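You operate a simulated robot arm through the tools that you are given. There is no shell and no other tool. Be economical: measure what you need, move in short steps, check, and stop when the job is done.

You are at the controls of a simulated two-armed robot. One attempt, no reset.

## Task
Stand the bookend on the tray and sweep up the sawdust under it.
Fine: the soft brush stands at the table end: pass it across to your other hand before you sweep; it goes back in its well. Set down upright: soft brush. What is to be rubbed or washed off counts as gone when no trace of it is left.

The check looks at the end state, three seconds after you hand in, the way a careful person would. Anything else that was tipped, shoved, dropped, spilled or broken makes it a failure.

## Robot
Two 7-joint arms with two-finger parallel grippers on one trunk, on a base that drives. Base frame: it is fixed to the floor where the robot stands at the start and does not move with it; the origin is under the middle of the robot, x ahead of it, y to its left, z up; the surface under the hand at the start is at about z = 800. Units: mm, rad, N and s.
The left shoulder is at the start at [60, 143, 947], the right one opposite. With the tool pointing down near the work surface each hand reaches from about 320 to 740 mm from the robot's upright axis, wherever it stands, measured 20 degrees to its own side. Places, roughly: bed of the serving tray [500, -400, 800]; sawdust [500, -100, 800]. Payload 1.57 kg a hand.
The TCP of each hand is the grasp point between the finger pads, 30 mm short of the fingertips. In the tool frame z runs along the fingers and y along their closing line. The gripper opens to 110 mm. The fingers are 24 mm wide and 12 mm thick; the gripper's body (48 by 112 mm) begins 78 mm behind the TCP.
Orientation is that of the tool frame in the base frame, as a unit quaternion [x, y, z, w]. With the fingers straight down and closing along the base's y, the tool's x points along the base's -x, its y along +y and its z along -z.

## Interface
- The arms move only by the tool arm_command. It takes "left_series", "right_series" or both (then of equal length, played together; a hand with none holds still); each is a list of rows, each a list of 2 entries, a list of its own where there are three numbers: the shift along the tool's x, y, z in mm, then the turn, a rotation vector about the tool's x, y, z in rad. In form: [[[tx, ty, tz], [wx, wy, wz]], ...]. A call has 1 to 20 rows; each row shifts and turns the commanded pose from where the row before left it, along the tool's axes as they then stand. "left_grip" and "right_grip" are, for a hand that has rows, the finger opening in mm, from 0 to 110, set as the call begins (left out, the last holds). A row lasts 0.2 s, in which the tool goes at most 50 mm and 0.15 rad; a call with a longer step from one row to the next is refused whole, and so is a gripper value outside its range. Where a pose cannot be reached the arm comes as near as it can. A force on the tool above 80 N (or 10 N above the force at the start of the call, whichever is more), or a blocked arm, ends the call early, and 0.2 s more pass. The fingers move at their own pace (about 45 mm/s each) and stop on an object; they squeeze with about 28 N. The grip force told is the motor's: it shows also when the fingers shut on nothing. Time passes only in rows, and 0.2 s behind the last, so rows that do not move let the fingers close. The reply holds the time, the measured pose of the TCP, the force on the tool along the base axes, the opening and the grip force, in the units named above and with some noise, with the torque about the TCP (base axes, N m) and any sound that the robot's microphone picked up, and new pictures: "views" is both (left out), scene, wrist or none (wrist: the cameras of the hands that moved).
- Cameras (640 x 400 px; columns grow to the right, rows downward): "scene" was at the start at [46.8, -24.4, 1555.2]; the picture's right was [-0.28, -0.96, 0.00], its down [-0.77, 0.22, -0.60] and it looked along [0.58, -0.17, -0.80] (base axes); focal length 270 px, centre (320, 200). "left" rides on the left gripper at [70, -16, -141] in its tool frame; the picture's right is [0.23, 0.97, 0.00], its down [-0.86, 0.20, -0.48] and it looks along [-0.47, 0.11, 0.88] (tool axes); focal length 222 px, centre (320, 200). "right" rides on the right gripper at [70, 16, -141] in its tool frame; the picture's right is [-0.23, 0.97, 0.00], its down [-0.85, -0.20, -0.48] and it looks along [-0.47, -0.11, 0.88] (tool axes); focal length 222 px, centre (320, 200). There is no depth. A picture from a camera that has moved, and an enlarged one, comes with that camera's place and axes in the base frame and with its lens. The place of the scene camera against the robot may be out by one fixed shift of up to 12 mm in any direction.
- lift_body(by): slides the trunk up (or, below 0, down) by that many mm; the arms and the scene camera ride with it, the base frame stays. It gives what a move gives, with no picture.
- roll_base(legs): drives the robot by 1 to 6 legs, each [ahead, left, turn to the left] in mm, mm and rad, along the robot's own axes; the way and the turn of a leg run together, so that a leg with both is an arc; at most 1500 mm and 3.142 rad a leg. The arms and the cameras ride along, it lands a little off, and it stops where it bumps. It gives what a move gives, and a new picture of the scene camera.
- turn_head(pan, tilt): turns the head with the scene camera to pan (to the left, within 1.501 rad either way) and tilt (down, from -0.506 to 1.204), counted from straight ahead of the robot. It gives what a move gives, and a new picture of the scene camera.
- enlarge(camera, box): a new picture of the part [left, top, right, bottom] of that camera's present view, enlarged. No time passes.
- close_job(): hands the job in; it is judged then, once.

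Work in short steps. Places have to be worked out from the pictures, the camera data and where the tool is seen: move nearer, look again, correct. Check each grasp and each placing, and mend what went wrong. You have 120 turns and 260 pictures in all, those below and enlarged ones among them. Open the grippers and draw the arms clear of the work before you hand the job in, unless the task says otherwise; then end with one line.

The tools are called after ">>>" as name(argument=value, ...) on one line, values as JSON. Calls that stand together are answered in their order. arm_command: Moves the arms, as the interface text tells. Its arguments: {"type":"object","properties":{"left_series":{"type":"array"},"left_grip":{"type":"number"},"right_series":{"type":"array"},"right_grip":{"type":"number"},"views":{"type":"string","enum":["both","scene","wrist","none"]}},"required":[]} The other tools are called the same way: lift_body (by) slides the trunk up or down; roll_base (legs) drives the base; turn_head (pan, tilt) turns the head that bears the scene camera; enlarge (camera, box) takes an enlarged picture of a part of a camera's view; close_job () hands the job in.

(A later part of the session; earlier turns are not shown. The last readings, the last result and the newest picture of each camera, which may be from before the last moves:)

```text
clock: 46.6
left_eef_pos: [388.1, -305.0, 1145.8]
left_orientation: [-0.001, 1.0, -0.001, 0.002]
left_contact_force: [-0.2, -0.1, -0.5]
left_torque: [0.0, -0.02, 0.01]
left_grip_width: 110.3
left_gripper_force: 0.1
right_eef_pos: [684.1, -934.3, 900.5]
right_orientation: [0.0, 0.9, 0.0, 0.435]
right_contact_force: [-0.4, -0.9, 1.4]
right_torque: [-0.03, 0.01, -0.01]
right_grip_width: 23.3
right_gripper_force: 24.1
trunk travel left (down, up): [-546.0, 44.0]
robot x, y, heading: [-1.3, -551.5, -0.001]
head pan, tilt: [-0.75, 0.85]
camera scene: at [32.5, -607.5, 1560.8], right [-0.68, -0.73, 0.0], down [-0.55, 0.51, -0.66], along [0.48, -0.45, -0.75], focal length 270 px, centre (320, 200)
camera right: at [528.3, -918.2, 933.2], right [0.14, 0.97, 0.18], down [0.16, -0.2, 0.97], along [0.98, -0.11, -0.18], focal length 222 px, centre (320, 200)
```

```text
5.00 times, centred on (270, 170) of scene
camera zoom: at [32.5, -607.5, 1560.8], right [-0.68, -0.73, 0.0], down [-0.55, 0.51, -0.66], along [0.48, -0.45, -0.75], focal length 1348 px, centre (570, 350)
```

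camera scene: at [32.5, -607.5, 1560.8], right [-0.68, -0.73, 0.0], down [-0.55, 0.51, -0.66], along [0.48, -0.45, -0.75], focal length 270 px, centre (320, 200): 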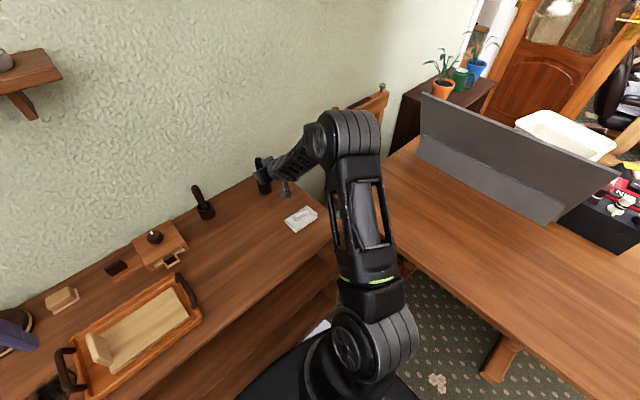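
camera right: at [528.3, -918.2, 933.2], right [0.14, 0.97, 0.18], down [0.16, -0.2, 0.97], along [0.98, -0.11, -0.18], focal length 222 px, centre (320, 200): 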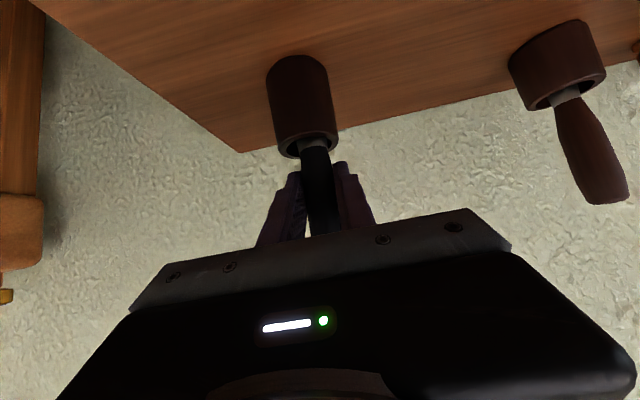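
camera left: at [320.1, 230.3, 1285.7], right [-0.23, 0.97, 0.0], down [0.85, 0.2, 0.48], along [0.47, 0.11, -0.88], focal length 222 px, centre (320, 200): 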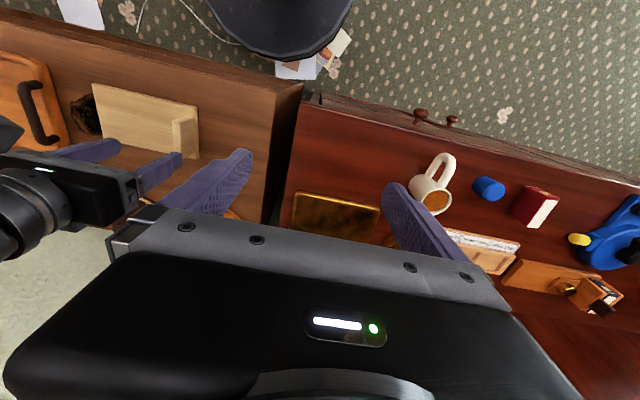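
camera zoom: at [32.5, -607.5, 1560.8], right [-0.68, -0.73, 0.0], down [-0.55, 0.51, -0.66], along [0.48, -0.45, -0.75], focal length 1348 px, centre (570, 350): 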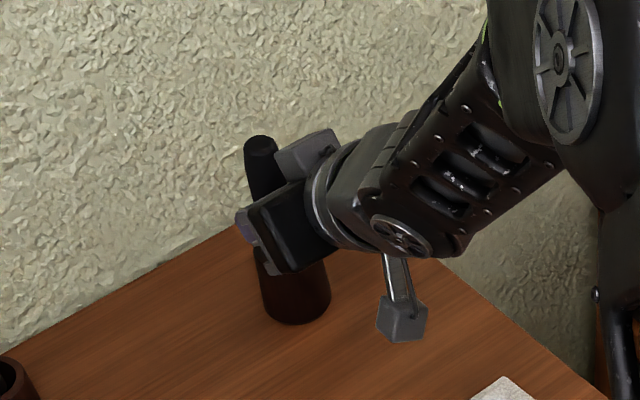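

Gripped at 23 mm, TCP [684, −934, 900.5] (recorded for the return). I lift straight up slowly.

>>> arm_command(right_series=[[[-2.35, 0, -1.87], [0, 0, 0]], [[-4.7, 0, -3.73], [0, 0, 0]], [[-6.26, 0, -4.98], [0, 0, 0]], [[-6.26, 0, -4.98], [0, 0, 0]], [[-6.26, 0, -4.98], [0, 0, 0]], [[-6.26, 0, -4.98], [0, 0, 0]], [[-6.26, 0, -4.98], [0, 0, 0]], [[-6.26, 0, -4.98], [0, 0, 0]], [[-6.26, 0, -4.98], [0, 0, 0]], [[-6.26, 0, -4.98], [0, 0, 0]], [[-6.26, 0, -4.98], [0, 0, 0]], [[-6.26, 0, -4.98], [0, 0, 0]], [[-6.26, 0, -4.98], [0, 0, 0]], [[-6.26, 0, -4.98], [0, 0, 0]], [[-4.7, 0, -3.73], [0, 0, 0]], [[0, 0, 0], [0, 0, 0]]], views="both")

>>> enlarge(camera="right", box=[180, 60, 460, 240])

>>> enlarge(camera="scene", box=[220, 110, 320, 210])

```text
clock: 50.0
left_eef_pos: [388.1, -304.8, 1144.6]
left_orientation: [0.0, 1.0, -0.001, 0.003]
left_contact_force: [-0.9, 0.2, 0.7]
left_torque: [-0.01, 0.03, 0.0]
left_grip_width: 110.2
left_gripper_force: 0.1
right_eef_pos: [683.9, -935.2, 1011.6]
right_orientation: [0.001, 0.9, -0.001, 0.435]
right_contact_force: [-0.1, 0.3, -0.4]
right_torque: [0.05, -0.02, 0.0]
right_grip_width: 22.2
right_gripper_force: 28.1
trunk travel left (down, up): [-546.0, 44.0]
robot x, y, heading: [-1.5, -548.3, -0.001]
head pan, tilt: [-0.75, 0.85]
camera scene: at [32.7, -607.6, 1560.8], right [-0.68, -0.73, 0.0], down [-0.55, 0.51, -0.66], along [0.48, -0.45, -0.75], focal length 270 px, centre (320, 200)
camera right: at [528.2, -918.4, 1044.6], right [0.14, 0.97, 0.18], down [0.16, -0.2, 0.97], along [0.98, -0.11, -0.18], focal length 222 px, centre (320, 200)
```

scene: 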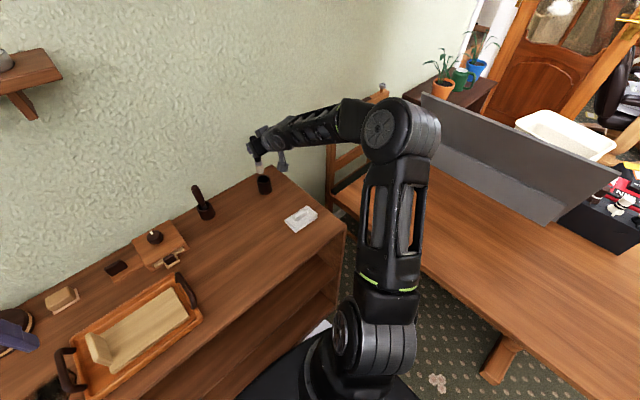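
right: 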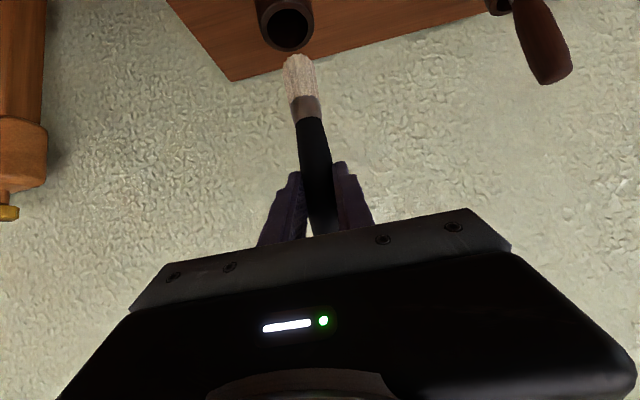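

```text
2.22 times, centred on (320, 150) of right
camera zoom: at [528.2, -918.4, 1044.6], right [0.14, 0.97, 0.18], down [0.16, -0.2, 0.97], along [0.98, -0.11, -0.18], focal length 494 px, centre (320, 311)
```

zoom: 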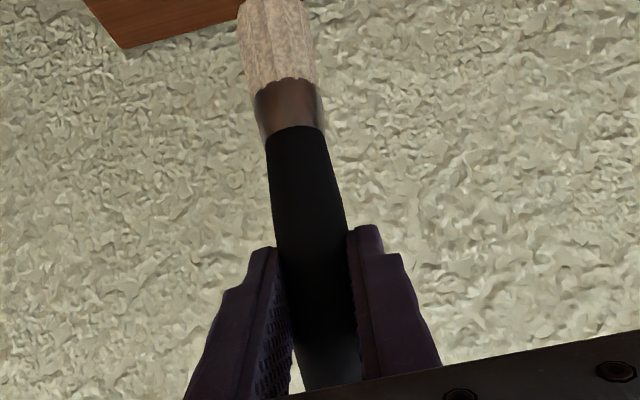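

```text
4.00 times, centred on (270, 160) of scene
camera zoom: at [32.7, -607.6, 1560.8], right [-0.68, -0.73, 0.0], down [-0.55, 0.51, -0.66], along [0.48, -0.45, -0.75], focal length 1078 px, centre (520, 360)
```

zoom: 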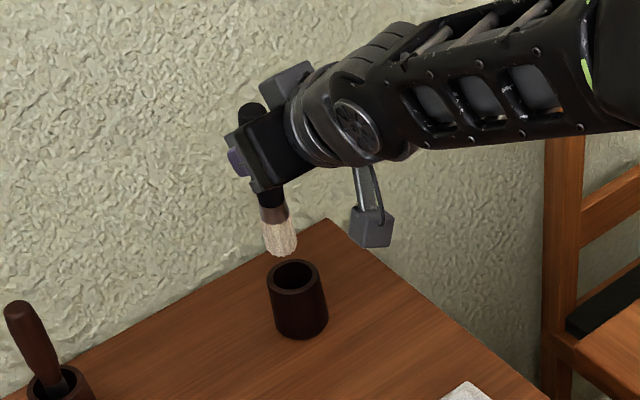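

Pale soft bristles: the right brush. I retract it up and back toward the robot's middle at moderate speed.

>>> arm_command(right_series=[[[5, 5, -10], [0, 0, 0]], [[5, 10, -16], [0, 0, 0]], [[5, 16, -16], [0, 0, 0]], [[5, 20, -16], [0, 0, 0]], [[5, 22, -16], [0, 0, 0]], [[5, 22, -16], [0, 0, 0]], [[5, 22, -16], [0, 0, 0]], [[5, 22, -16], [0, 0, 0]], [[5, 22, -16], [0, 0, 0]], [[5, 22, -16], [0, 0, 0]], [[5, 22, -16], [0, 0, 0]], [[5, 22, -16], [0, 0, 0]], [[5, 22, -16], [0, 0, 0]], [[5, 22, -16], [0, 0, 0]], [[3, 20, -10], [0, 0, 0]], [[0, 15, 0], [0, 0, 0]], [[0, 8, 0], [0, 0, 0]], [[0, 0, 0], [0, 0, 0]]], views="none")

>>> turn_head(pan=0, tilt=0.85)

>>> roll_base(legs=[[0, 549, 0]])

```text
clock: 53.8
left_eef_pos: [388.9, -304.4, 1145.3]
left_orientation: [0.0, 1.0, 0.0, 0.002]
left_contact_force: [-0.2, 0.1, 0.1]
left_torque: [0.01, -0.01, 0.01]
left_grip_width: 109.9
left_gripper_force: 0.0
right_eef_pos: [459.4, -620.5, 1096.6]
right_orientation: [-0.001, 0.901, 0.0, 0.434]
right_contact_force: [0.2, 0.2, -1.6]
right_torque: [-0.03, 0.0, 0.0]
right_grip_width: 23.1
right_gripper_force: 28.1
trunk travel left (down, up): [-546.0, 44.0]
robot x, y, heading: [1.2, -554.8, -0.003]
head pan, tilt: [-0.75, 0.85]
```

```text
clock: 54.9
left_eef_pos: [389.1, -304.2, 1145.7]
left_orientation: [0.0, 1.0, -0.001, 0.002]
left_contact_force: [-0.3, -0.4, 0.5]
left_torque: [-0.05, -0.04, 0.01]
left_grip_width: 110.0
left_gripper_force: 0.1
right_eef_pos: [460.4, -621.2, 1096.0]
right_orientation: [0.0, 0.9, 0.0, 0.435]
right_contact_force: [-0.4, 0.6, -1.1]
right_torque: [0.0, 0.03, -0.03]
right_grip_width: 23.2
right_gripper_force: 28.2
trunk travel left (down, up): [-546.0, 44.0]
robot x, y, heading: [-1.2, -547.7, -0.006]
head pan, tilt: [0.0, 0.85]
camera scene: at [53.6, -554.2, 1560.8], right [0.0, -1.0, 0.0], down [-0.75, 0.0, -0.66], along [0.66, 0.0, -0.75], focal length 270 px, centre (320, 200)
```

scene: 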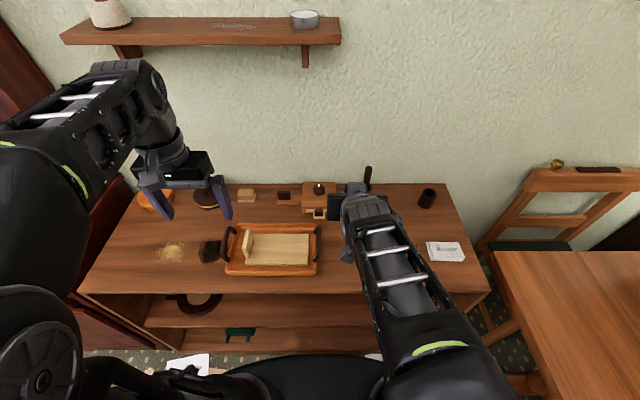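

```text
clock: 58.0
left_eef_pos: [388.5, 245.5, 1144.1]
left_orientation: [-0.002, 1.0, -0.001, 0.001]
left_contact_force: [0.3, 0.7, 0.1]
left_torque: [0.0, -0.02, 0.0]
left_grip_width: 110.2
left_gripper_force: 0.1
right_eef_pos: [459.7, -69.8, 1095.1]
right_orientation: [-0.002, 0.9, 0.0, 0.435]
right_contact_force: [0.1, -0.4, -0.5]
right_torque: [-0.02, 0.02, -0.02]
right_grip_width: 23.3
right_gripper_force: 28.0
trunk travel left (down, up): [-546.0, 44.0]
robot x, y, heading: [-0.5, -0.4, 0.003]
head pan, tilt: [0.0, 0.85]
camera scene: at [53.2, -4.7, 1560.8], right [0.0, -1.0, 0.0], down [-0.75, 0.0, -0.66], along [0.66, 0.0, -0.75], focal length 270 px, centre (320, 200)
```

scene: 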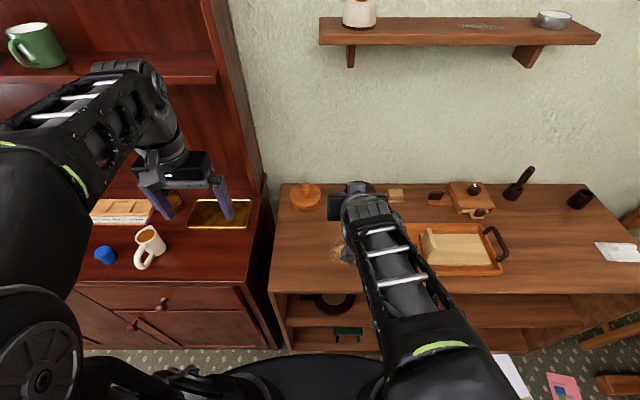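

Now the handover: the brush's handle top is at about z 1152, above the right fingers. I bring the left hand up and over it, staying above.

>>> arm_command(left_series=[[[0, 0, -40], [0, 0, 0]], [[0, 0, -40], [0, 0, 0]], [[-10, -40, -20], [0, 0, 0]], [[-10, -40, 0], [0, 0, 0]], [[-10, -40, 0], [0, 0, 0]], [[-10, -40, 0], [0, 0, 0]], [[-10, -40, 0], [0, 0, 0]], [[-10, -30, 0], [0, 0, 0]], [[0, 0, 0], [0, 0, 0]]], left_grip=80, views="both")

>>> enlarge(camera="left", box=[40, 20, 360, 220])

```text
clock: 60.0
left_eef_pos: [444.3, 86.9, 1146.5]
left_orientation: [-0.004, 1.0, 0.006, 0.012]
left_contact_force: [-0.2, 0.2, -0.6]
left_torque: [-0.04, 0.01, 0.02]
left_grip_width: 80.2
left_gripper_force: 0.1
left hand out of reach, approached as far as the arm can: row 1, 2, 3, 6, 7, 8
right_eef_pos: [460.5, -70.7, 1095.8]
right_orientation: [0.0, 0.9, -0.001, 0.435]
right_contact_force: [-0.1, -0.1, 0.0]
right_torque: [-0.03, 0.0, 0.01]
right_grip_width: 23.1
right_gripper_force: 27.2
trunk travel left (down, up): [-546.0, 44.0]
robot x, y, heading: [-1.7, 0.4, -0.001]
head pan, tilt: [0.0, 0.85]
camera scene: at [51.8, -5.0, 1560.9], right [0.0, -1.0, 0.0], down [-0.75, 0.0, -0.66], along [0.66, 0.0, -0.75], focal length 270 px, centre (320, 200)
camera left: at [372.7, 68.8, 1285.4], right [-0.24, 0.97, 0.01], down [0.84, 0.2, 0.5], along [0.48, 0.12, -0.87], focal length 222 px, centre (320, 200)
```

scene: 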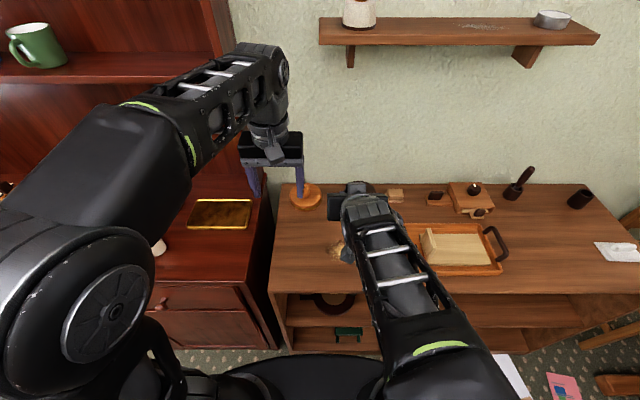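
left: 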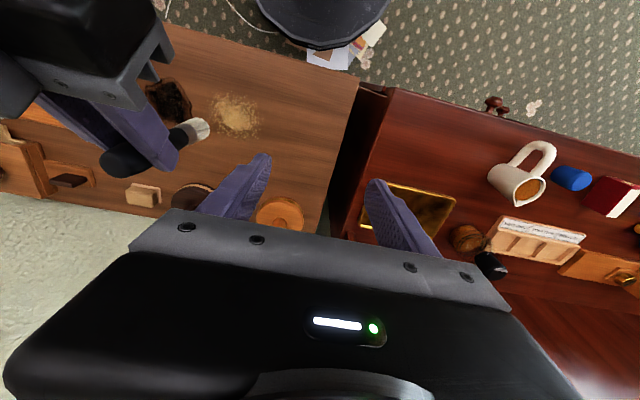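

```text
2.00 times, centred on (200, 120) of left
camera zoom: at [372.7, 68.8, 1285.4], right [-0.24, 0.97, 0.01], down [0.84, 0.2, 0.5], along [0.48, 0.12, -0.87], focal length 444 px, centre (560, 360)
```

zoom: 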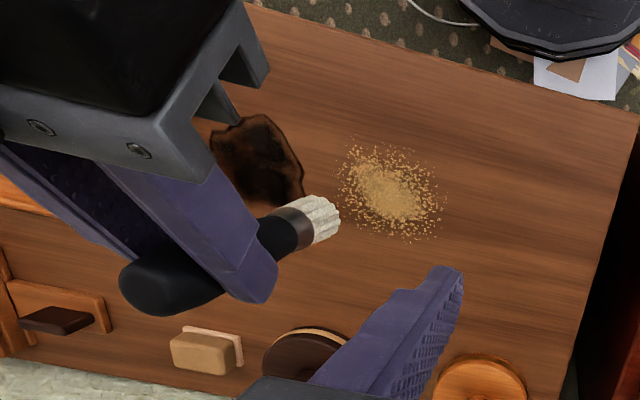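

The left hand can't get that high with the fingers down. I lower the right hand with the brush to z ≈ 955 (bristles ~855, still clear of the table).

>>> arm_command(right_series=[[[6, 0, 4.5], [0, 0, 0]], [[11, 0, 8.7], [0, 0, 0]], [[11, 0, 8.7], [0, 0, 0]], [[11, 0, 8.7], [0, 0, 0]], [[11, 0, 8.7], [0, 0, 0]], [[11, 0, 8.7], [0, 0, 0]], [[11, 0, 8.7], [0, 0, 0]], [[11, 0, 8.7], [0, 0, 0]], [[11, 0, 8.7], [0, 0, 0]], [[11, 0, 8.7], [0, 0, 0]], [[5, 0, 4], [0, 0, 0]], [[0, 0, 0], [0, 0, 0]]], views="none")

>>> arm_command(left_series=[[[0, -20, 5], [0, 0, 0]], [[0, 0, 0], [0, 0, 0]]], views="both")

>>> enlarge(camera="left", box=[40, 20, 360, 220])

```text
clock: 62.6
left_eef_pos: [446.0, 88.7, 1145.2]
left_orientation: [-0.005, 1.0, 0.007, 0.01]
left_contact_force: [-0.1, -0.1, 0.1]
left_torque: [-0.01, -0.01, 0.0]
left_grip_width: 80.0
left_gripper_force: 0.0
right_eef_pos: [467.3, -67.6, 957.3]
right_orientation: [0.0, 0.901, -0.001, 0.435]
right_contact_force: [-0.2, 1.7, -0.3]
right_torque: [-0.02, -0.01, 0.04]
right_grip_width: 23.1
right_gripper_force: 28.3
right hand out of reach, approached as far as the arm can: row 8, 11
trunk travel left (down, up): [-546.0, 44.0]
robot x, y, heading: [-0.1, -3.8, 0.001]
head pan, tilt: [0.0, 0.85]
```

```text
clock: 63.2
left_eef_pos: [445.7, 68.1, 1142.0]
left_orientation: [-0.001, 1.0, -0.001, 0.003]
left_contact_force: [0.8, -0.5, -0.1]
left_torque: [0.0, 0.01, 0.01]
left_grip_width: 80.2
left_gripper_force: 0.0
right_eef_pos: [466.5, -66.1, 957.1]
right_orientation: [0.0, 0.901, -0.001, 0.434]
right_contact_force: [0.3, 0.7, -0.6]
right_torque: [0.01, 0.01, -0.02]
right_grip_width: 22.8
right_gripper_force: 28.0
trunk travel left (down, up): [-546.0, 44.0]
robot x, y, heading: [0.0, 1.5, -0.002]
head pan, tilt: [0.0, 0.85]
camera scene: at [53.3, -5.6, 1560.8], right [0.0, -1.0, 0.0], down [-0.75, 0.0, -0.66], along [0.66, 0.0, -0.75], focal length 270 px, centre (320, 200)
camera left: at [376.1, 51.5, 1281.3], right [-0.23, 0.97, 0.0], down [0.85, 0.2, 0.48], along [0.47, 0.11, -0.88], focal length 222 px, centre (320, 200)
```

scene: 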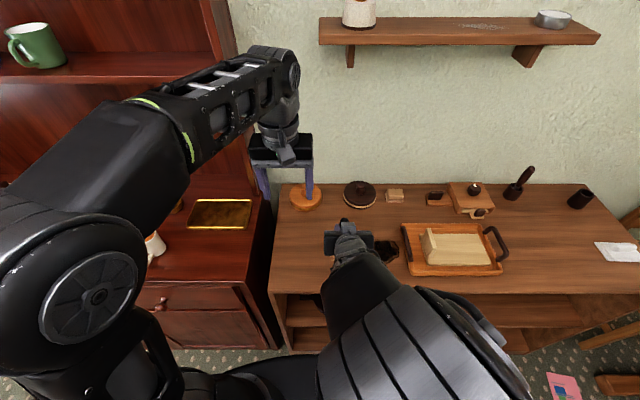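
left: 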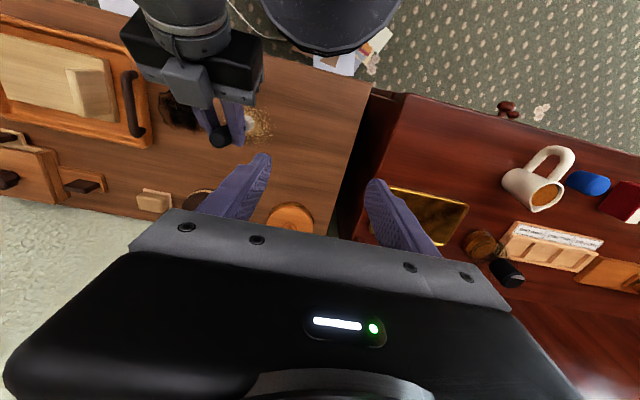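

```text
2.00 times, centred on (200, 120) of left
camera zoom: at [376.1, 51.5, 1281.3], right [-0.23, 0.97, 0.0], down [0.85, 0.2, 0.48], along [0.47, 0.11, -0.88], focal length 444 px, centre (560, 360)
```

zoom: 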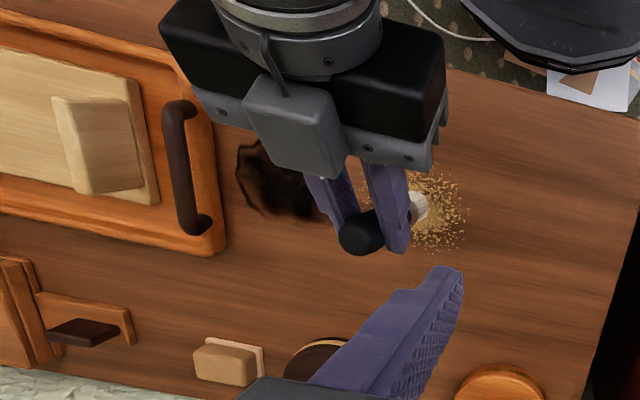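

The brush is held well, with its handle top at about [465, −55, 1013]. I bring the left hand over it with tips ~35 mm above.

>>> arm_command(left_series=[[[-5, -32, 15], [0, 0, 0]], [[-5, -32, 15], [0, 0, 0]], [[-5, -32, 15], [0, 0, 0]], [[-6, -28, 15], [0, 0, 0]], [[0, 0, 0], [0, 0, 0]]], left_grip=70, views="both")

>>> enlarge(camera="left", box=[180, 40, 460, 240])

>>> enlarge(camera="scene", box=[250, 100, 450, 260])

```text
clock: 64.4
left_eef_pos: [466.8, -56.4, 1081.0]
left_orientation: [0.0, 1.0, -0.001, 0.001]
left_contact_force: [0.0, 0.0, -0.4]
left_torque: [0.0, 0.01, -0.02]
left_grip_width: 70.0
left_gripper_force: 0.1
right_eef_pos: [465.3, -66.8, 957.0]
right_orientation: [-0.001, 0.901, 0.0, 0.435]
right_contact_force: [0.3, 0.0, -0.1]
right_torque: [0.0, 0.01, 0.0]
right_grip_width: 23.0
right_gripper_force: 27.7
trunk travel left (down, up): [-546.0, 44.0]
robot x, y, heading: [4.9, -5.0, 0.001]
head pan, tilt: [0.0, 0.85]
camera scene: at [53.1, -5.2, 1560.8], right [0.0, -1.0, 0.0], down [-0.75, 0.0, -0.66], along [0.66, 0.0, -0.75], focal length 270 px, centre (320, 200)
camera left: at [397.6, -72.0, 1221.5], right [-0.23, 0.97, 0.0], down [0.85, 0.2, 0.48], along [0.47, 0.11, -0.88], focal length 222 px, centre (320, 200)
```

scene: 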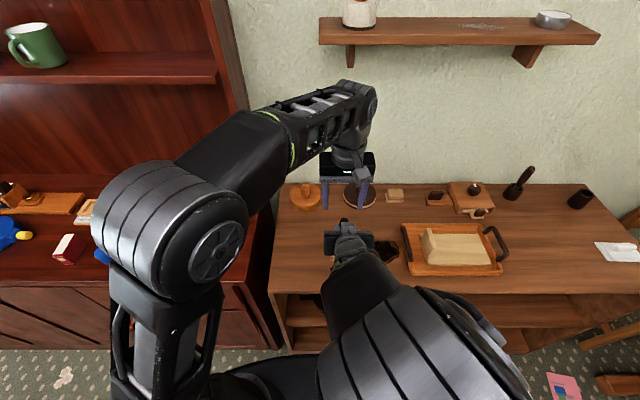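
left: 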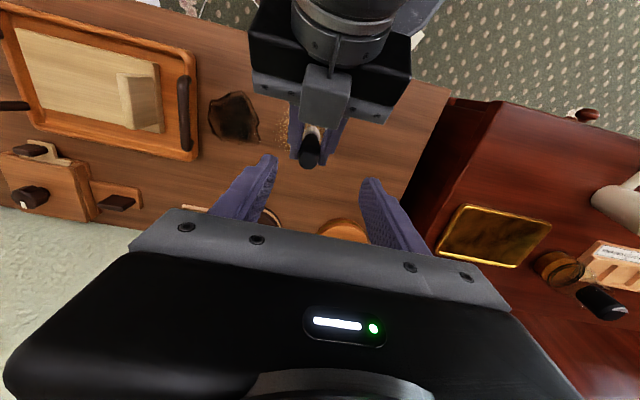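

```text
2.00 times, centred on (320, 140) of left
camera zoom: at [397.6, -72.0, 1221.5], right [-0.23, 0.97, 0.0], down [0.85, 0.2, 0.48], along [0.47, 0.11, -0.88], focal length 444 px, centre (320, 320)
```

zoom: 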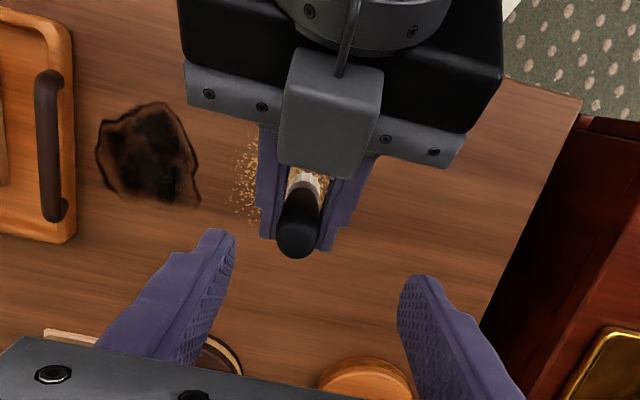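

```text
2.50 times, centred on (350, 180) of scene
camera zoom: at [53.1, -5.2, 1560.8], right [0.0, -1.0, 0.0], down [-0.75, 0.0, -0.66], along [0.66, 0.0, -0.75], focal length 674 px, centre (245, 250)
```

zoom: 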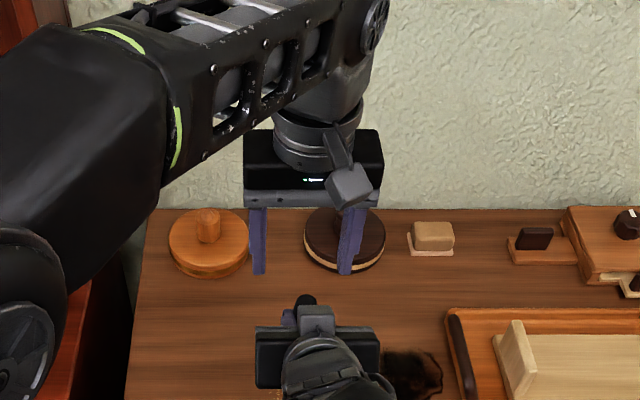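

Handle top is at about [469, −67, 1013]. I align the left hand, then descend to TCP z ≈ 1014, so its tips stay just above the right fingers.

>>> arm_command(left_series=[[[-2, -10, 0], [0, 0, 0]], [[-1, 0, 15], [0, 0, 0]], [[0, 0, 15], [0, 0, 0]], [[0, 0, 15], [0, 0, 0]], [[0, 0, 0], [0, 0, 0]]], left_grip=60, views="both")

>>> enlarge(camera="left", box=[180, 40, 460, 240])

>>> enlarge(camera="scene", box=[290, 140, 410, 260])

```text
clock: 65.6
left_eef_pos: [469.4, -66.1, 1035.9]
left_orientation: [-0.001, 1.0, -0.001, 0.003]
left_contact_force: [0.1, 0.1, -0.5]
left_torque: [0.0, -0.01, -0.01]
left_grip_width: 60.1
left_gripper_force: 0.0
right_eef_pos: [467.7, -66.3, 957.4]
right_orientation: [0.0, 0.901, -0.001, 0.434]
right_contact_force: [-0.4, 0.1, 0.1]
right_torque: [-0.01, 0.0, 0.04]
right_grip_width: 22.9
right_gripper_force: 28.6
trunk travel left (down, up): [-546.0, 44.0]
robot x, y, heading: [-0.2, -1.6, 0.003]
head pan, tilt: [0.0, 0.85]
camera scene: at [53.2, -5.6, 1560.8], right [0.0, -1.0, 0.0], down [-0.75, 0.0, -0.66], along [0.66, 0.0, -0.75], focal length 270 px, centre (320, 200)
camera left: at [401.2, -82.7, 1176.5], right [-0.23, 0.97, 0.0], down [0.85, 0.2, 0.48], along [0.47, 0.11, -0.88], focal length 222 px, centre (320, 200)
```

scene: 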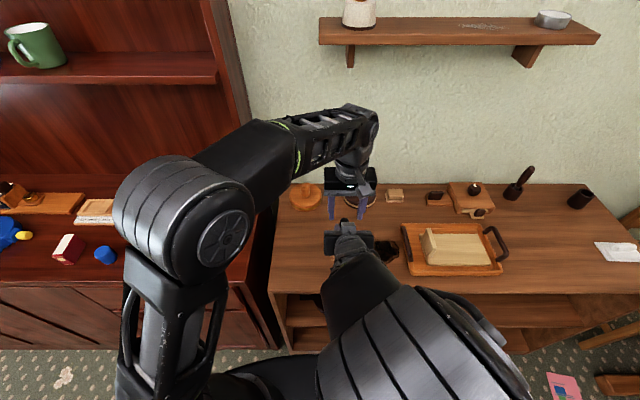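
left: 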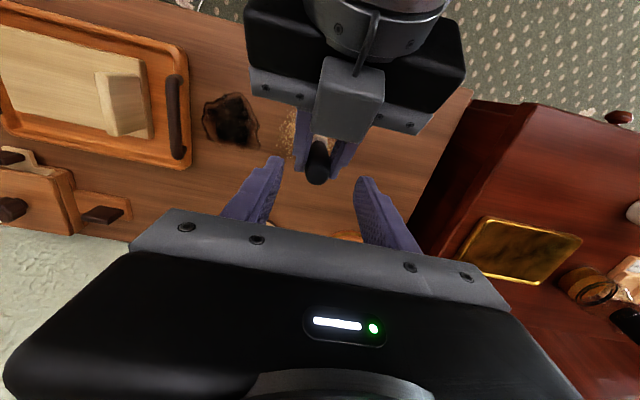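

```text
2.00 times, centred on (320, 140) of left
camera zoom: at [401.2, -82.7, 1176.5], right [-0.23, 0.97, 0.0], down [0.85, 0.2, 0.48], along [0.47, 0.11, -0.88], focal length 444 px, centre (320, 320)
```

zoom: 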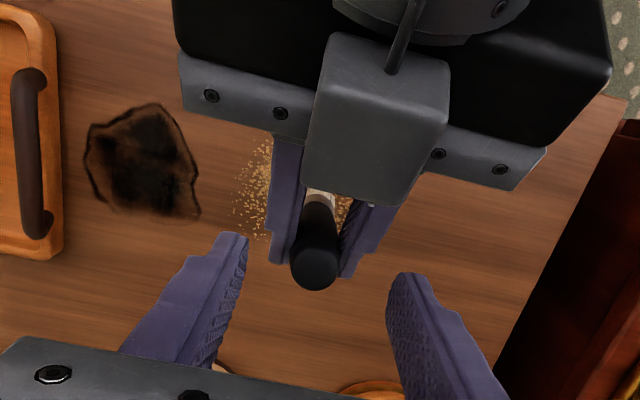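

```text
3.33 times, centred on (350, 200) of scene
camera zoom: at [53.2, -5.6, 1560.8], right [0.0, -1.0, 0.0], down [-0.75, 0.0, -0.66], along [0.66, 0.0, -0.75], focal length 899 px, centre (220, 200)
```

zoom: 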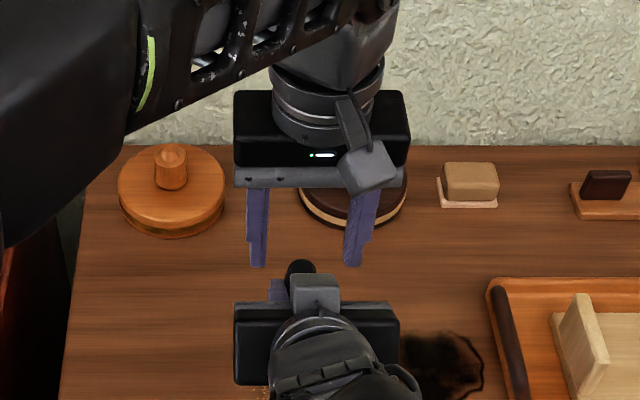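

Aligned. I descend 22 mm and close the left hand on the handle.

>>> arm_command(left_series=[[[0, -2, 8], [0, 0, 0]], [[0, 0, 8], [0, 0, 0]], [[0, 0, 6], [0, 0, 0]], [[0, 0, 0], [0, 0, 0]]], views="wrist")

>>> enlarge(camera="left", box=[180, 60, 460, 260])

```text
clock: 66.6
left_eef_pos: [471.2, -68.5, 1013.7]
left_orientation: [-0.001, 1.0, -0.001, 0.001]
left_contact_force: [0.3, 0.5, -0.3]
left_torque: [0.0, -0.01, 0.04]
left_grip_width: 59.8
left_gripper_force: 0.1
right_eef_pos: [467.3, -66.5, 956.6]
right_orientation: [-0.001, 0.901, -0.001, 0.435]
right_contact_force: [-0.9, 0.1, -0.1]
right_torque: [0.0, 0.0, 0.01]
right_grip_width: 23.1
right_gripper_force: 28.1
trunk travel left (down, up): [-546.0, 44.0]
robot x, y, heading: [1.4, -4.7, 0.002]
head pan, tilt: [0.0, 0.85]
camera left: at [401.5, -84.4, 1154.5], right [-0.23, 0.97, 0.0], down [0.85, 0.2, 0.48], along [0.47, 0.11, -0.88], focal length 222 px, centre (320, 200)
```

left: 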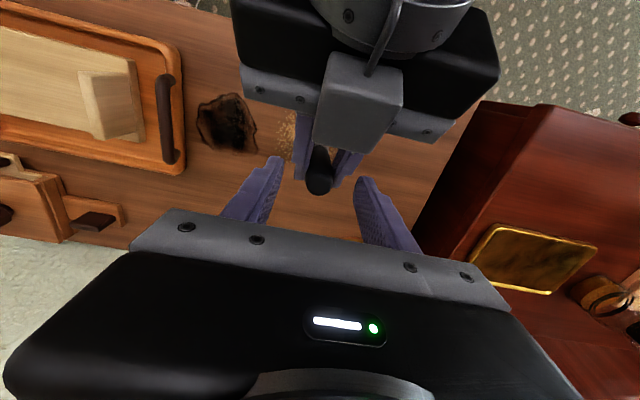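

```text
2.00 times, centred on (320, 160) of left
camera zoom: at [401.5, -84.4, 1154.5], right [-0.23, 0.97, 0.0], down [0.85, 0.2, 0.48], along [0.47, 0.11, -0.88], focal length 444 px, centre (320, 280)
```

zoom: 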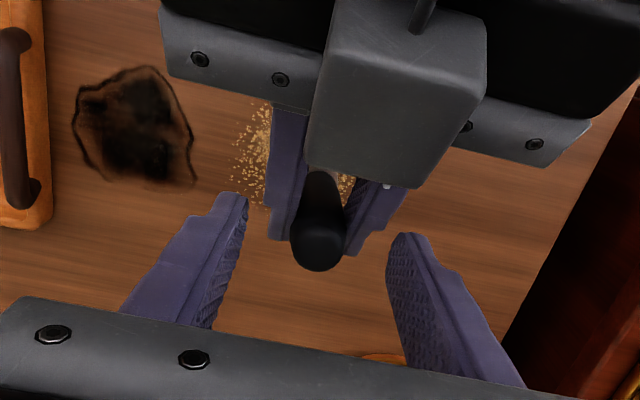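

I shift 3 mm nearer and close the left gripper.

>>> arm_command(left_series=[[[3, 0, 0], [0, 0, 0]], [[0, 0, 0], [0, 0, 0]], [[0, 0, 0], [0, 0, 0]], [[0, 0, 0], [0, 0, 0]], [[0, 0, 0], [0, 0, 0]]], left_grip=0, views="wrist")

>>> enlarge(camera="left", box=[180, 60, 460, 260])

```text
clock: 67.8
left_eef_pos: [467.4, -66.2, 1014.8]
left_orientation: [-0.001, 1.0, -0.001, 0.001]
left_contact_force: [0.0, -0.1, -0.2]
left_torque: [0.0, -0.02, 0.01]
left_grip_width: 0.0
left_gripper_force: 21.0
right_eef_pos: [466.2, -67.3, 958.4]
right_orientation: [0.0, 0.901, -0.001, 0.434]
right_contact_force: [0.1, -0.6, -0.6]
right_torque: [0.0, 0.03, -0.01]
right_grip_width: 23.4
right_gripper_force: 28.2
trunk travel left (down, up): [-546.0, 44.0]
robot x, y, heading: [0.8, 0.3, 0.002]
head pan, tilt: [0.0, 0.85]
camera left: at [398.7, -84.3, 1154.8], right [-0.23, 0.97, 0.0], down [0.85, 0.2, 0.48], along [0.47, 0.11, -0.88], focal length 222 px, centre (320, 200)
```

left: 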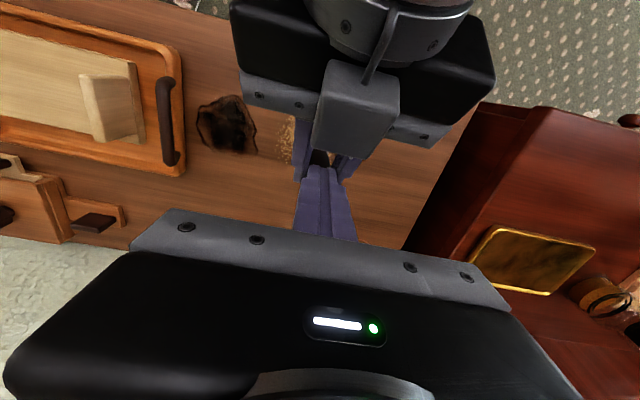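

```text
2.00 times, centred on (320, 160) of left
camera zoom: at [398.7, -84.3, 1154.8], right [-0.23, 0.97, 0.0], down [0.85, 0.2, 0.48], along [0.47, 0.11, -0.88], focal length 444 px, centre (320, 280)
```

zoom: 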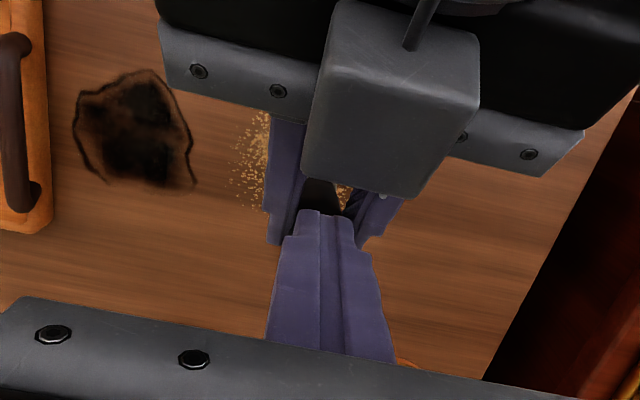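

The left closed on nothing, so the handle sticks out less above the right fingers than I figured. I open, rise and measure again.

>>> arm_command(left_series=[[[0, 0, 0], [0, 0, 0]], [[0, 0, 0], [0, 0, 0]], [[0, 0, -30], [0, 0, 0]], [[0, 20, -30], [0, 0, 0]], [[0, 40, 0], [0, 0, 0]], [[0, 40, 0], [0, 0, 0]], [[0, 0, 0], [0, 0, 0]]], right_series=[[[0, 0, 0], [0, 0, 0]], [[0, 0, 0], [0, 0, 0]], [[0, 0, 0], [0, 0, 0]], [[0, 0, 0], [0, 0, 0]], [[0, 0, 0], [0, 0, 0]], [[0, 0, 0], [0, 0, 0]], [[0, 0, 0], [0, 0, 0]]], left_grip=70, views="both")

>>> enlarge(camera="left", box=[120, 20, 360, 180])

>>> enlarge(camera="right", box=[200, 0, 440, 240])

>>> enlarge(camera="scene", box=[310, 190, 390, 250])

```text
clock: 69.4
left_eef_pos: [466.9, 32.6, 1075.2]
left_orientation: [-0.001, 1.0, 0.0, 0.001]
left_contact_force: [0.0, 0.3, 0.1]
left_torque: [0.01, 0.01, -0.01]
left_grip_width: 69.9
left_gripper_force: 0.1
right_eef_pos: [467.0, -66.5, 958.3]
right_orientation: [0.0, 0.901, -0.001, 0.434]
right_contact_force: [-0.1, 0.6, -0.8]
right_torque: [-0.05, 0.0, 0.02]
right_grip_width: 23.2
right_gripper_force: 27.9
trunk travel left (down, up): [-546.0, 44.0]
robot x, y, heading: [4.5, -5.1, 0.0]
head pan, tilt: [0.0, 0.85]
camera scene: at [53.4, -6.0, 1560.8], right [0.0, -1.0, 0.0], down [-0.75, 0.0, -0.66], along [0.66, 0.0, -0.75], focal length 270 px, centre (320, 200)
camera right: at [311.5, -50.5, 989.3], right [0.14, 0.97, 0.18], down [0.16, -0.2, 0.97], along [0.98, -0.11, -0.18], focal length 222 px, centre (320, 200)
camera left: at [397.4, 15.6, 1214.6], right [-0.23, 0.97, 0.0], down [0.85, 0.2, 0.48], along [0.47, 0.11, -0.88], focal length 222 px, centre (320, 200)
```

scene: 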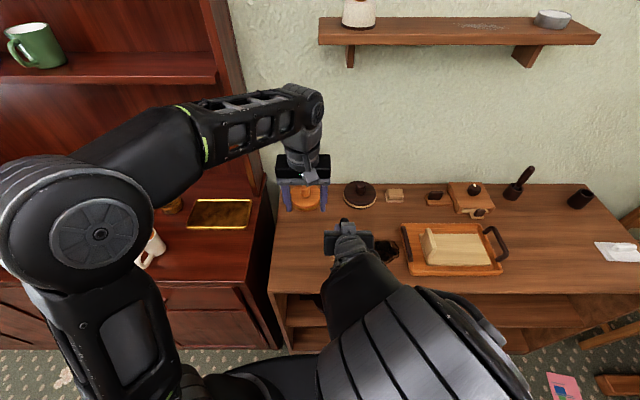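
right: 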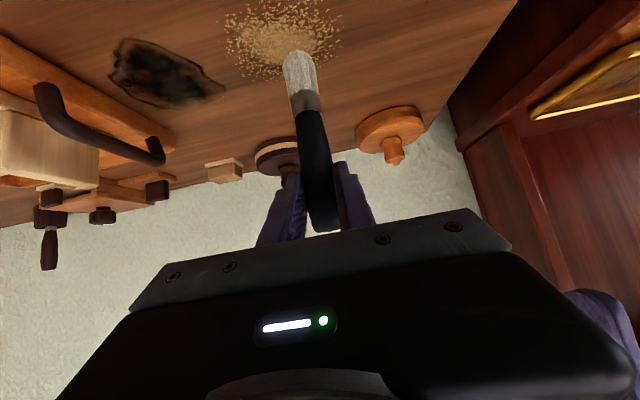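
left: 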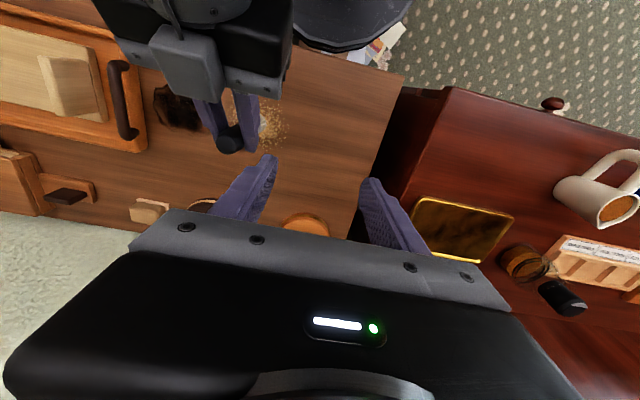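

```text
2.50 times, centred on (240, 100) of left
camera zoom: at [397.4, 15.6, 1214.6], right [-0.23, 0.97, 0.0], down [0.85, 0.2, 0.48], along [0.47, 0.11, -0.88], focal length 555 px, centre (520, 450)
```

zoom: 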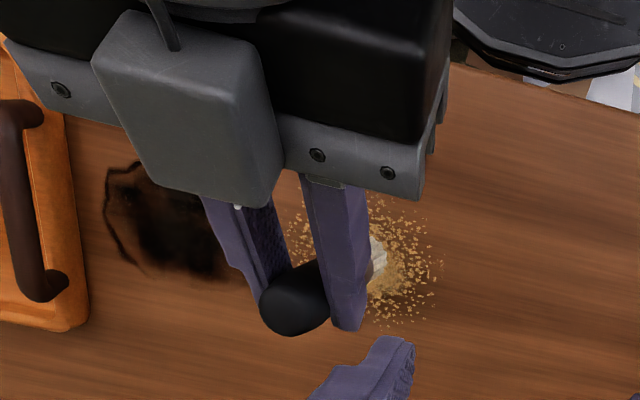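

```text
1.67 times, centred on (320, 120) of right
camera zoom: at [311.5, -50.5, 989.3], right [0.14, 0.97, 0.18], down [0.16, -0.2, 0.97], along [0.98, -0.11, -0.18], focal length 370 px, centre (320, 333)
```

zoom: 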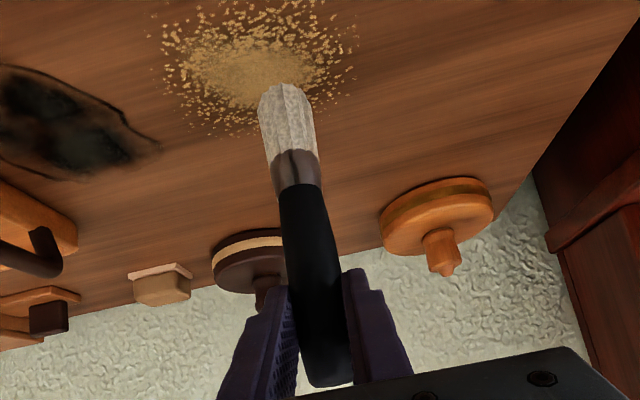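

```text
6.67 times, centred on (350, 220) of scene
camera zoom: at [53.4, -6.0, 1560.8], right [0.0, -1.0, 0.0], down [-0.75, 0.0, -0.66], along [0.66, 0.0, -0.75], focal length 1797 px, centre (120, 67)
```

zoom: 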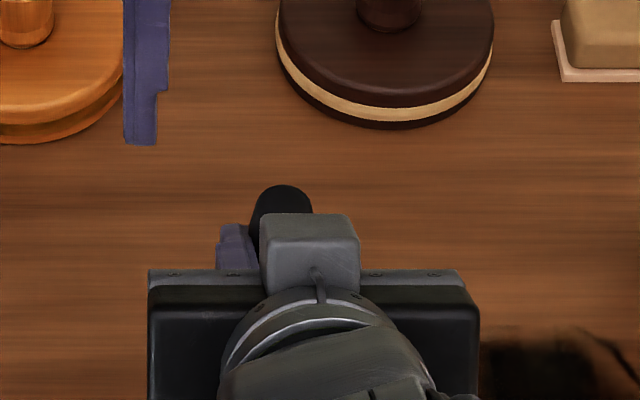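

The brush has slid down in the right fingers: top z ≈ 981, ferrule ≈ 885, bristle tip ≈ 838. So the left hand shall take it from the left side, below the right fingers. I back the left hand off, yaw it −90° and tilt the fingers toward −y.

>>> arm_command(left_series=[[[0, 40, 0], [0, 0, 0]], [[0, 40, 0], [0, 0, 0]], [[0, 40, 0], [0, 0, 0]], [[0, 0, 0], [0, 0, -0.145]], [[0, 0, 0], [0, 0, -0.145]], [[0, 0, 0], [0, 0, -0.145]], [[0, 0, 0], [0, 0, -0.145]], [[0, 0, 0], [0, 0, -0.145]], [[0, 0, 0], [0, 0, -0.145]], [[0, 0, 0], [0, 0, -0.145]], [[0, 0, 0], [0, 0, -0.145]], [[0, 0, 0], [0, 0, -0.145]], [[0, 0, 0], [0, 0, -0.145]], [[0, 0, 0], [0, 0, -0.121]], [[0, 0, 0], [0, 0, 0]]], views="scene")

```text
clock: 72.6
left_eef_pos: [465.8, 154.0, 1072.9]
left_orientation: [0.708, -0.706, 0.001, -0.001]
left_contact_force: [0.4, 0.5, 0.0]
left_torque: [0.01, -0.01, -0.02]
left_grip_width: 69.8
left_gripper_force: 0.1
right_eef_pos: [466.3, -66.3, 956.5]
right_orientation: [-0.001, 0.901, 0.0, 0.434]
right_contact_force: [-0.5, 0.2, -0.6]
right_torque: [-0.02, 0.0, -0.01]
right_grip_width: 23.1
right_gripper_force: 28.4
trunk travel left (down, up): [-546.0, 44.0]
robot x, y, heading: [-0.2, -1.3, 0.005]
head pan, tilt: [0.0, 0.85]
camera scene: at [53.3, -5.5, 1560.8], right [0.0, -1.0, 0.0], down [-0.75, 0.0, -0.66], along [0.66, 0.0, -0.75], focal length 270 px, centre (320, 200)
```

scene: 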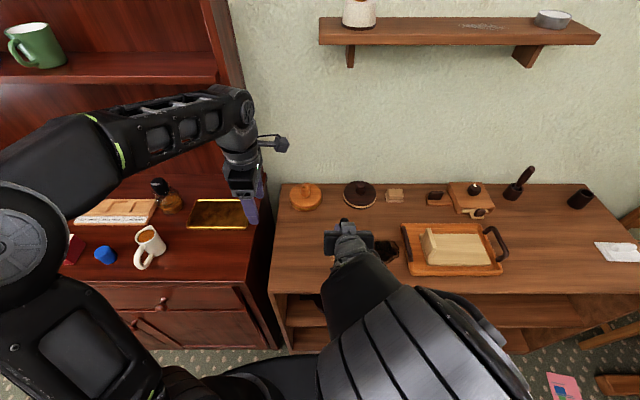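

Yaw is right (camera on the −y side). Now I tilt the left fingers toward −y by 1.25 rad.

>>> arm_command(left_series=[[[0, 0, 0], [0, 0.139, 0]], [[0, 0, 0], [0, 0.139, 0]], [[0, 0, 0], [0, 0.139, 0]], [[0, 0, 0], [0, 0.139, 0]], [[0, 0, 0], [0, 0.139, 0]], [[0, 0, 0], [0, 0.139, 0]], [[0, 0, 0], [0, 0.139, 0]], [[0, 0, 0], [0, 0.139, 0]], [[0, 0, 0], [0, 0.138, 0]], [[0, 0, 0], [0, 0, 0]]], views="both")

```text
clock: 74.8
left_eef_pos: [467.1, 150.7, 1074.1]
left_orientation: [-0.572, 0.574, -0.415, -0.413]
left_contact_force: [1.0, -0.6, 0.1]
left_torque: [0.0, -0.03, 0.0]
left_grip_width: 70.0
left_gripper_force: 0.1
right_eef_pos: [466.6, -66.9, 956.8]
right_orientation: [-0.001, 0.901, 0.001, 0.434]
right_contact_force: [0.8, 0.6, 0.3]
right_torque: [0.0, 0.0, 0.02]
right_grip_width: 23.2
right_gripper_force: 28.0
trunk travel left (down, up): [-546.0, 44.0]
robot x, y, heading: [0.3, -2.2, 0.003]
head pan, tilt: [0.0, 0.85]
camera scene: at [53.2, -6.2, 1560.8], right [0.0, -1.0, 0.0], down [-0.75, 0.0, -0.66], along [0.66, 0.0, -0.75], focal length 270 px, centre (320, 200)
camera left: at [483.4, 263.5, 1183.8], right [-0.97, -0.07, 0.21], down [-0.2, 0.72, -0.66], along [-0.1, -0.69, -0.72], focal length 222 px, centre (320, 200)
```

scene: 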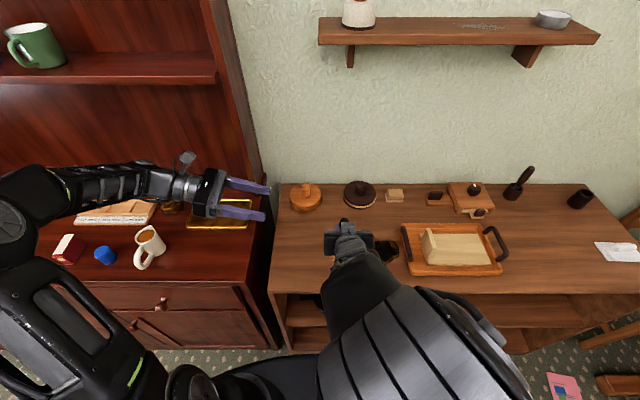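
left: 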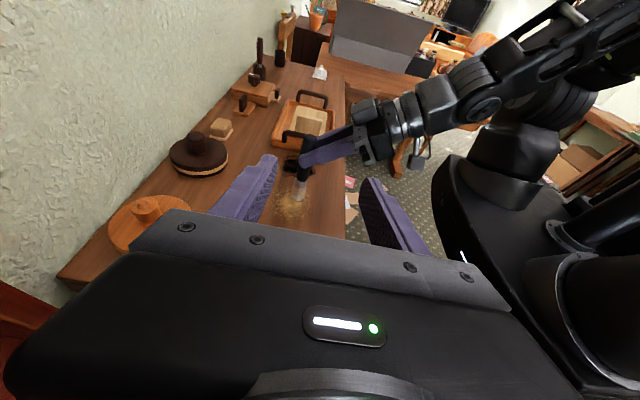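

Good side view of the brush. I zoom to measure it.

>>> enlarge(camera="left", box=[250, 90, 410, 220])

```text
3.08 times, centred on (330, 155) of left
camera zoom: at [483.4, 263.5, 1183.8], right [-0.97, -0.07, 0.21], down [-0.2, 0.72, -0.66], along [-0.1, -0.69, -0.72], focal length 684 px, centre (289, 338)
```

zoom: 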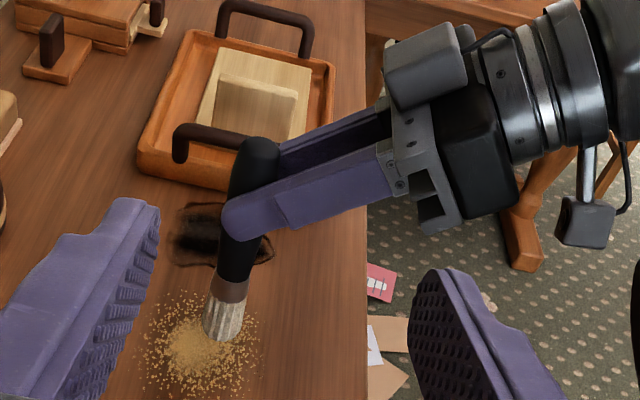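

The handle axis is at about [479, −67], with black handle free between z 882 and ~918. I bring the left hand to 110 mm short of [479, −67, 895].

>>> arm_command(left_series=[[[-20, -2.4, 30], [0, 0, 0]], [[-20, -2.4, 31], [0, 0, 0]], [[-20, -2.4, 31], [0, 0, 0]], [[-20, -2.4, 31], [0, 0, 0]], [[-21, -2.4, 31], [0, 0, 0]], [[0, 0, 0], [0, 0, 0]]], left_grip=60, views="both")

>>> enlarge(camera="left", box=[220, 70, 420, 220])

>>> enlarge(camera="scene", box=[240, 160, 400, 280])

```text
clock: 76.2
left_eef_pos: [481.0, 34.9, 930.4]
left_orientation: [0.573, -0.573, 0.416, 0.413]
left_contact_force: [0.2, 0.2, -0.1]
left_torque: [-0.01, 0.01, -0.04]
left_grip_width: 59.9
left_gripper_force: 0.1
right_eef_pos: [466.4, -66.6, 957.0]
right_orientation: [-0.001, 0.901, 0.0, 0.434]
right_contact_force: [-0.4, 0.4, -0.2]
right_torque: [-0.02, 0.0, 0.01]
right_grip_width: 23.1
right_gripper_force: 27.9
trunk travel left (down, up): [-546.0, 44.0]
robot x, y, heading: [0.1, 1.2, -0.004]
head pan, tilt: [0.0, 0.85]
camera scene: at [53.0, -5.4, 1560.8], right [0.0, -1.0, 0.0], down [-0.75, 0.0, -0.66], along [0.66, 0.0, -0.75], focal length 270 px, centre (320, 200)
camera left: at [497.2, 148.6, 1039.8], right [-0.97, -0.07, 0.21], down [-0.2, 0.72, -0.66], along [-0.1, -0.69, -0.72], focal length 222 px, centre (320, 200)
```

scene: 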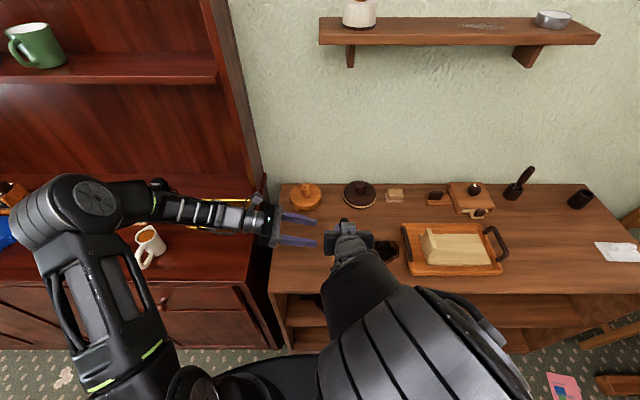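
left: 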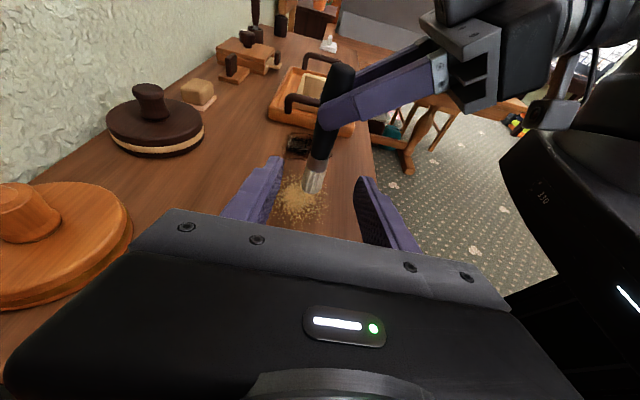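

```text
2.67 times, centred on (320, 145) of left
camera zoom: at [497.2, 148.6, 1039.8], right [-0.97, -0.07, 0.21], down [-0.2, 0.72, -0.66], along [-0.1, -0.69, -0.72], focal length 592 px, centre (320, 347)
```

zoom: 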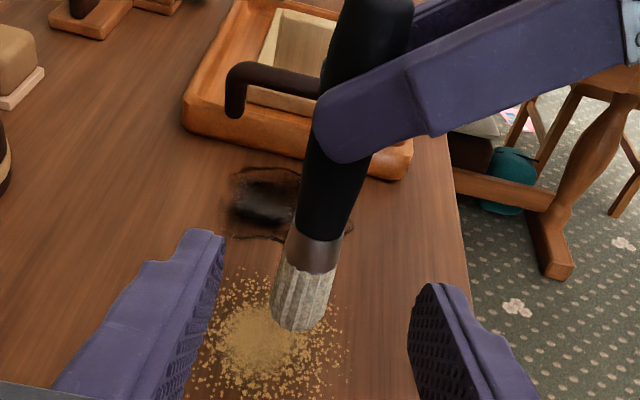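

```text
3.33 times, centred on (320, 220) of scene
camera zoom: at [53.0, -5.4, 1560.8], right [0.0, -1.0, 0.0], down [-0.75, 0.0, -0.66], along [0.66, 0.0, -0.75], focal length 899 px, centre (320, 133)
```

zoom: 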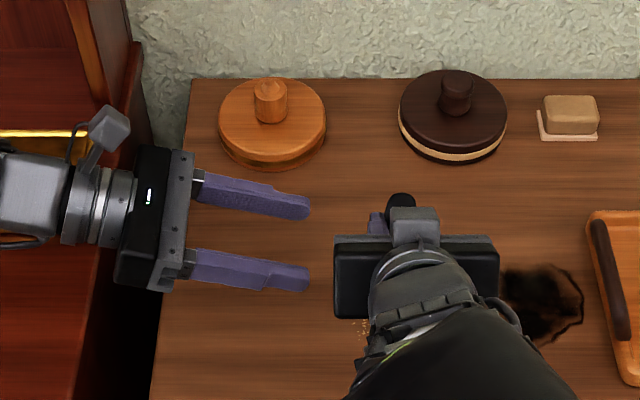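

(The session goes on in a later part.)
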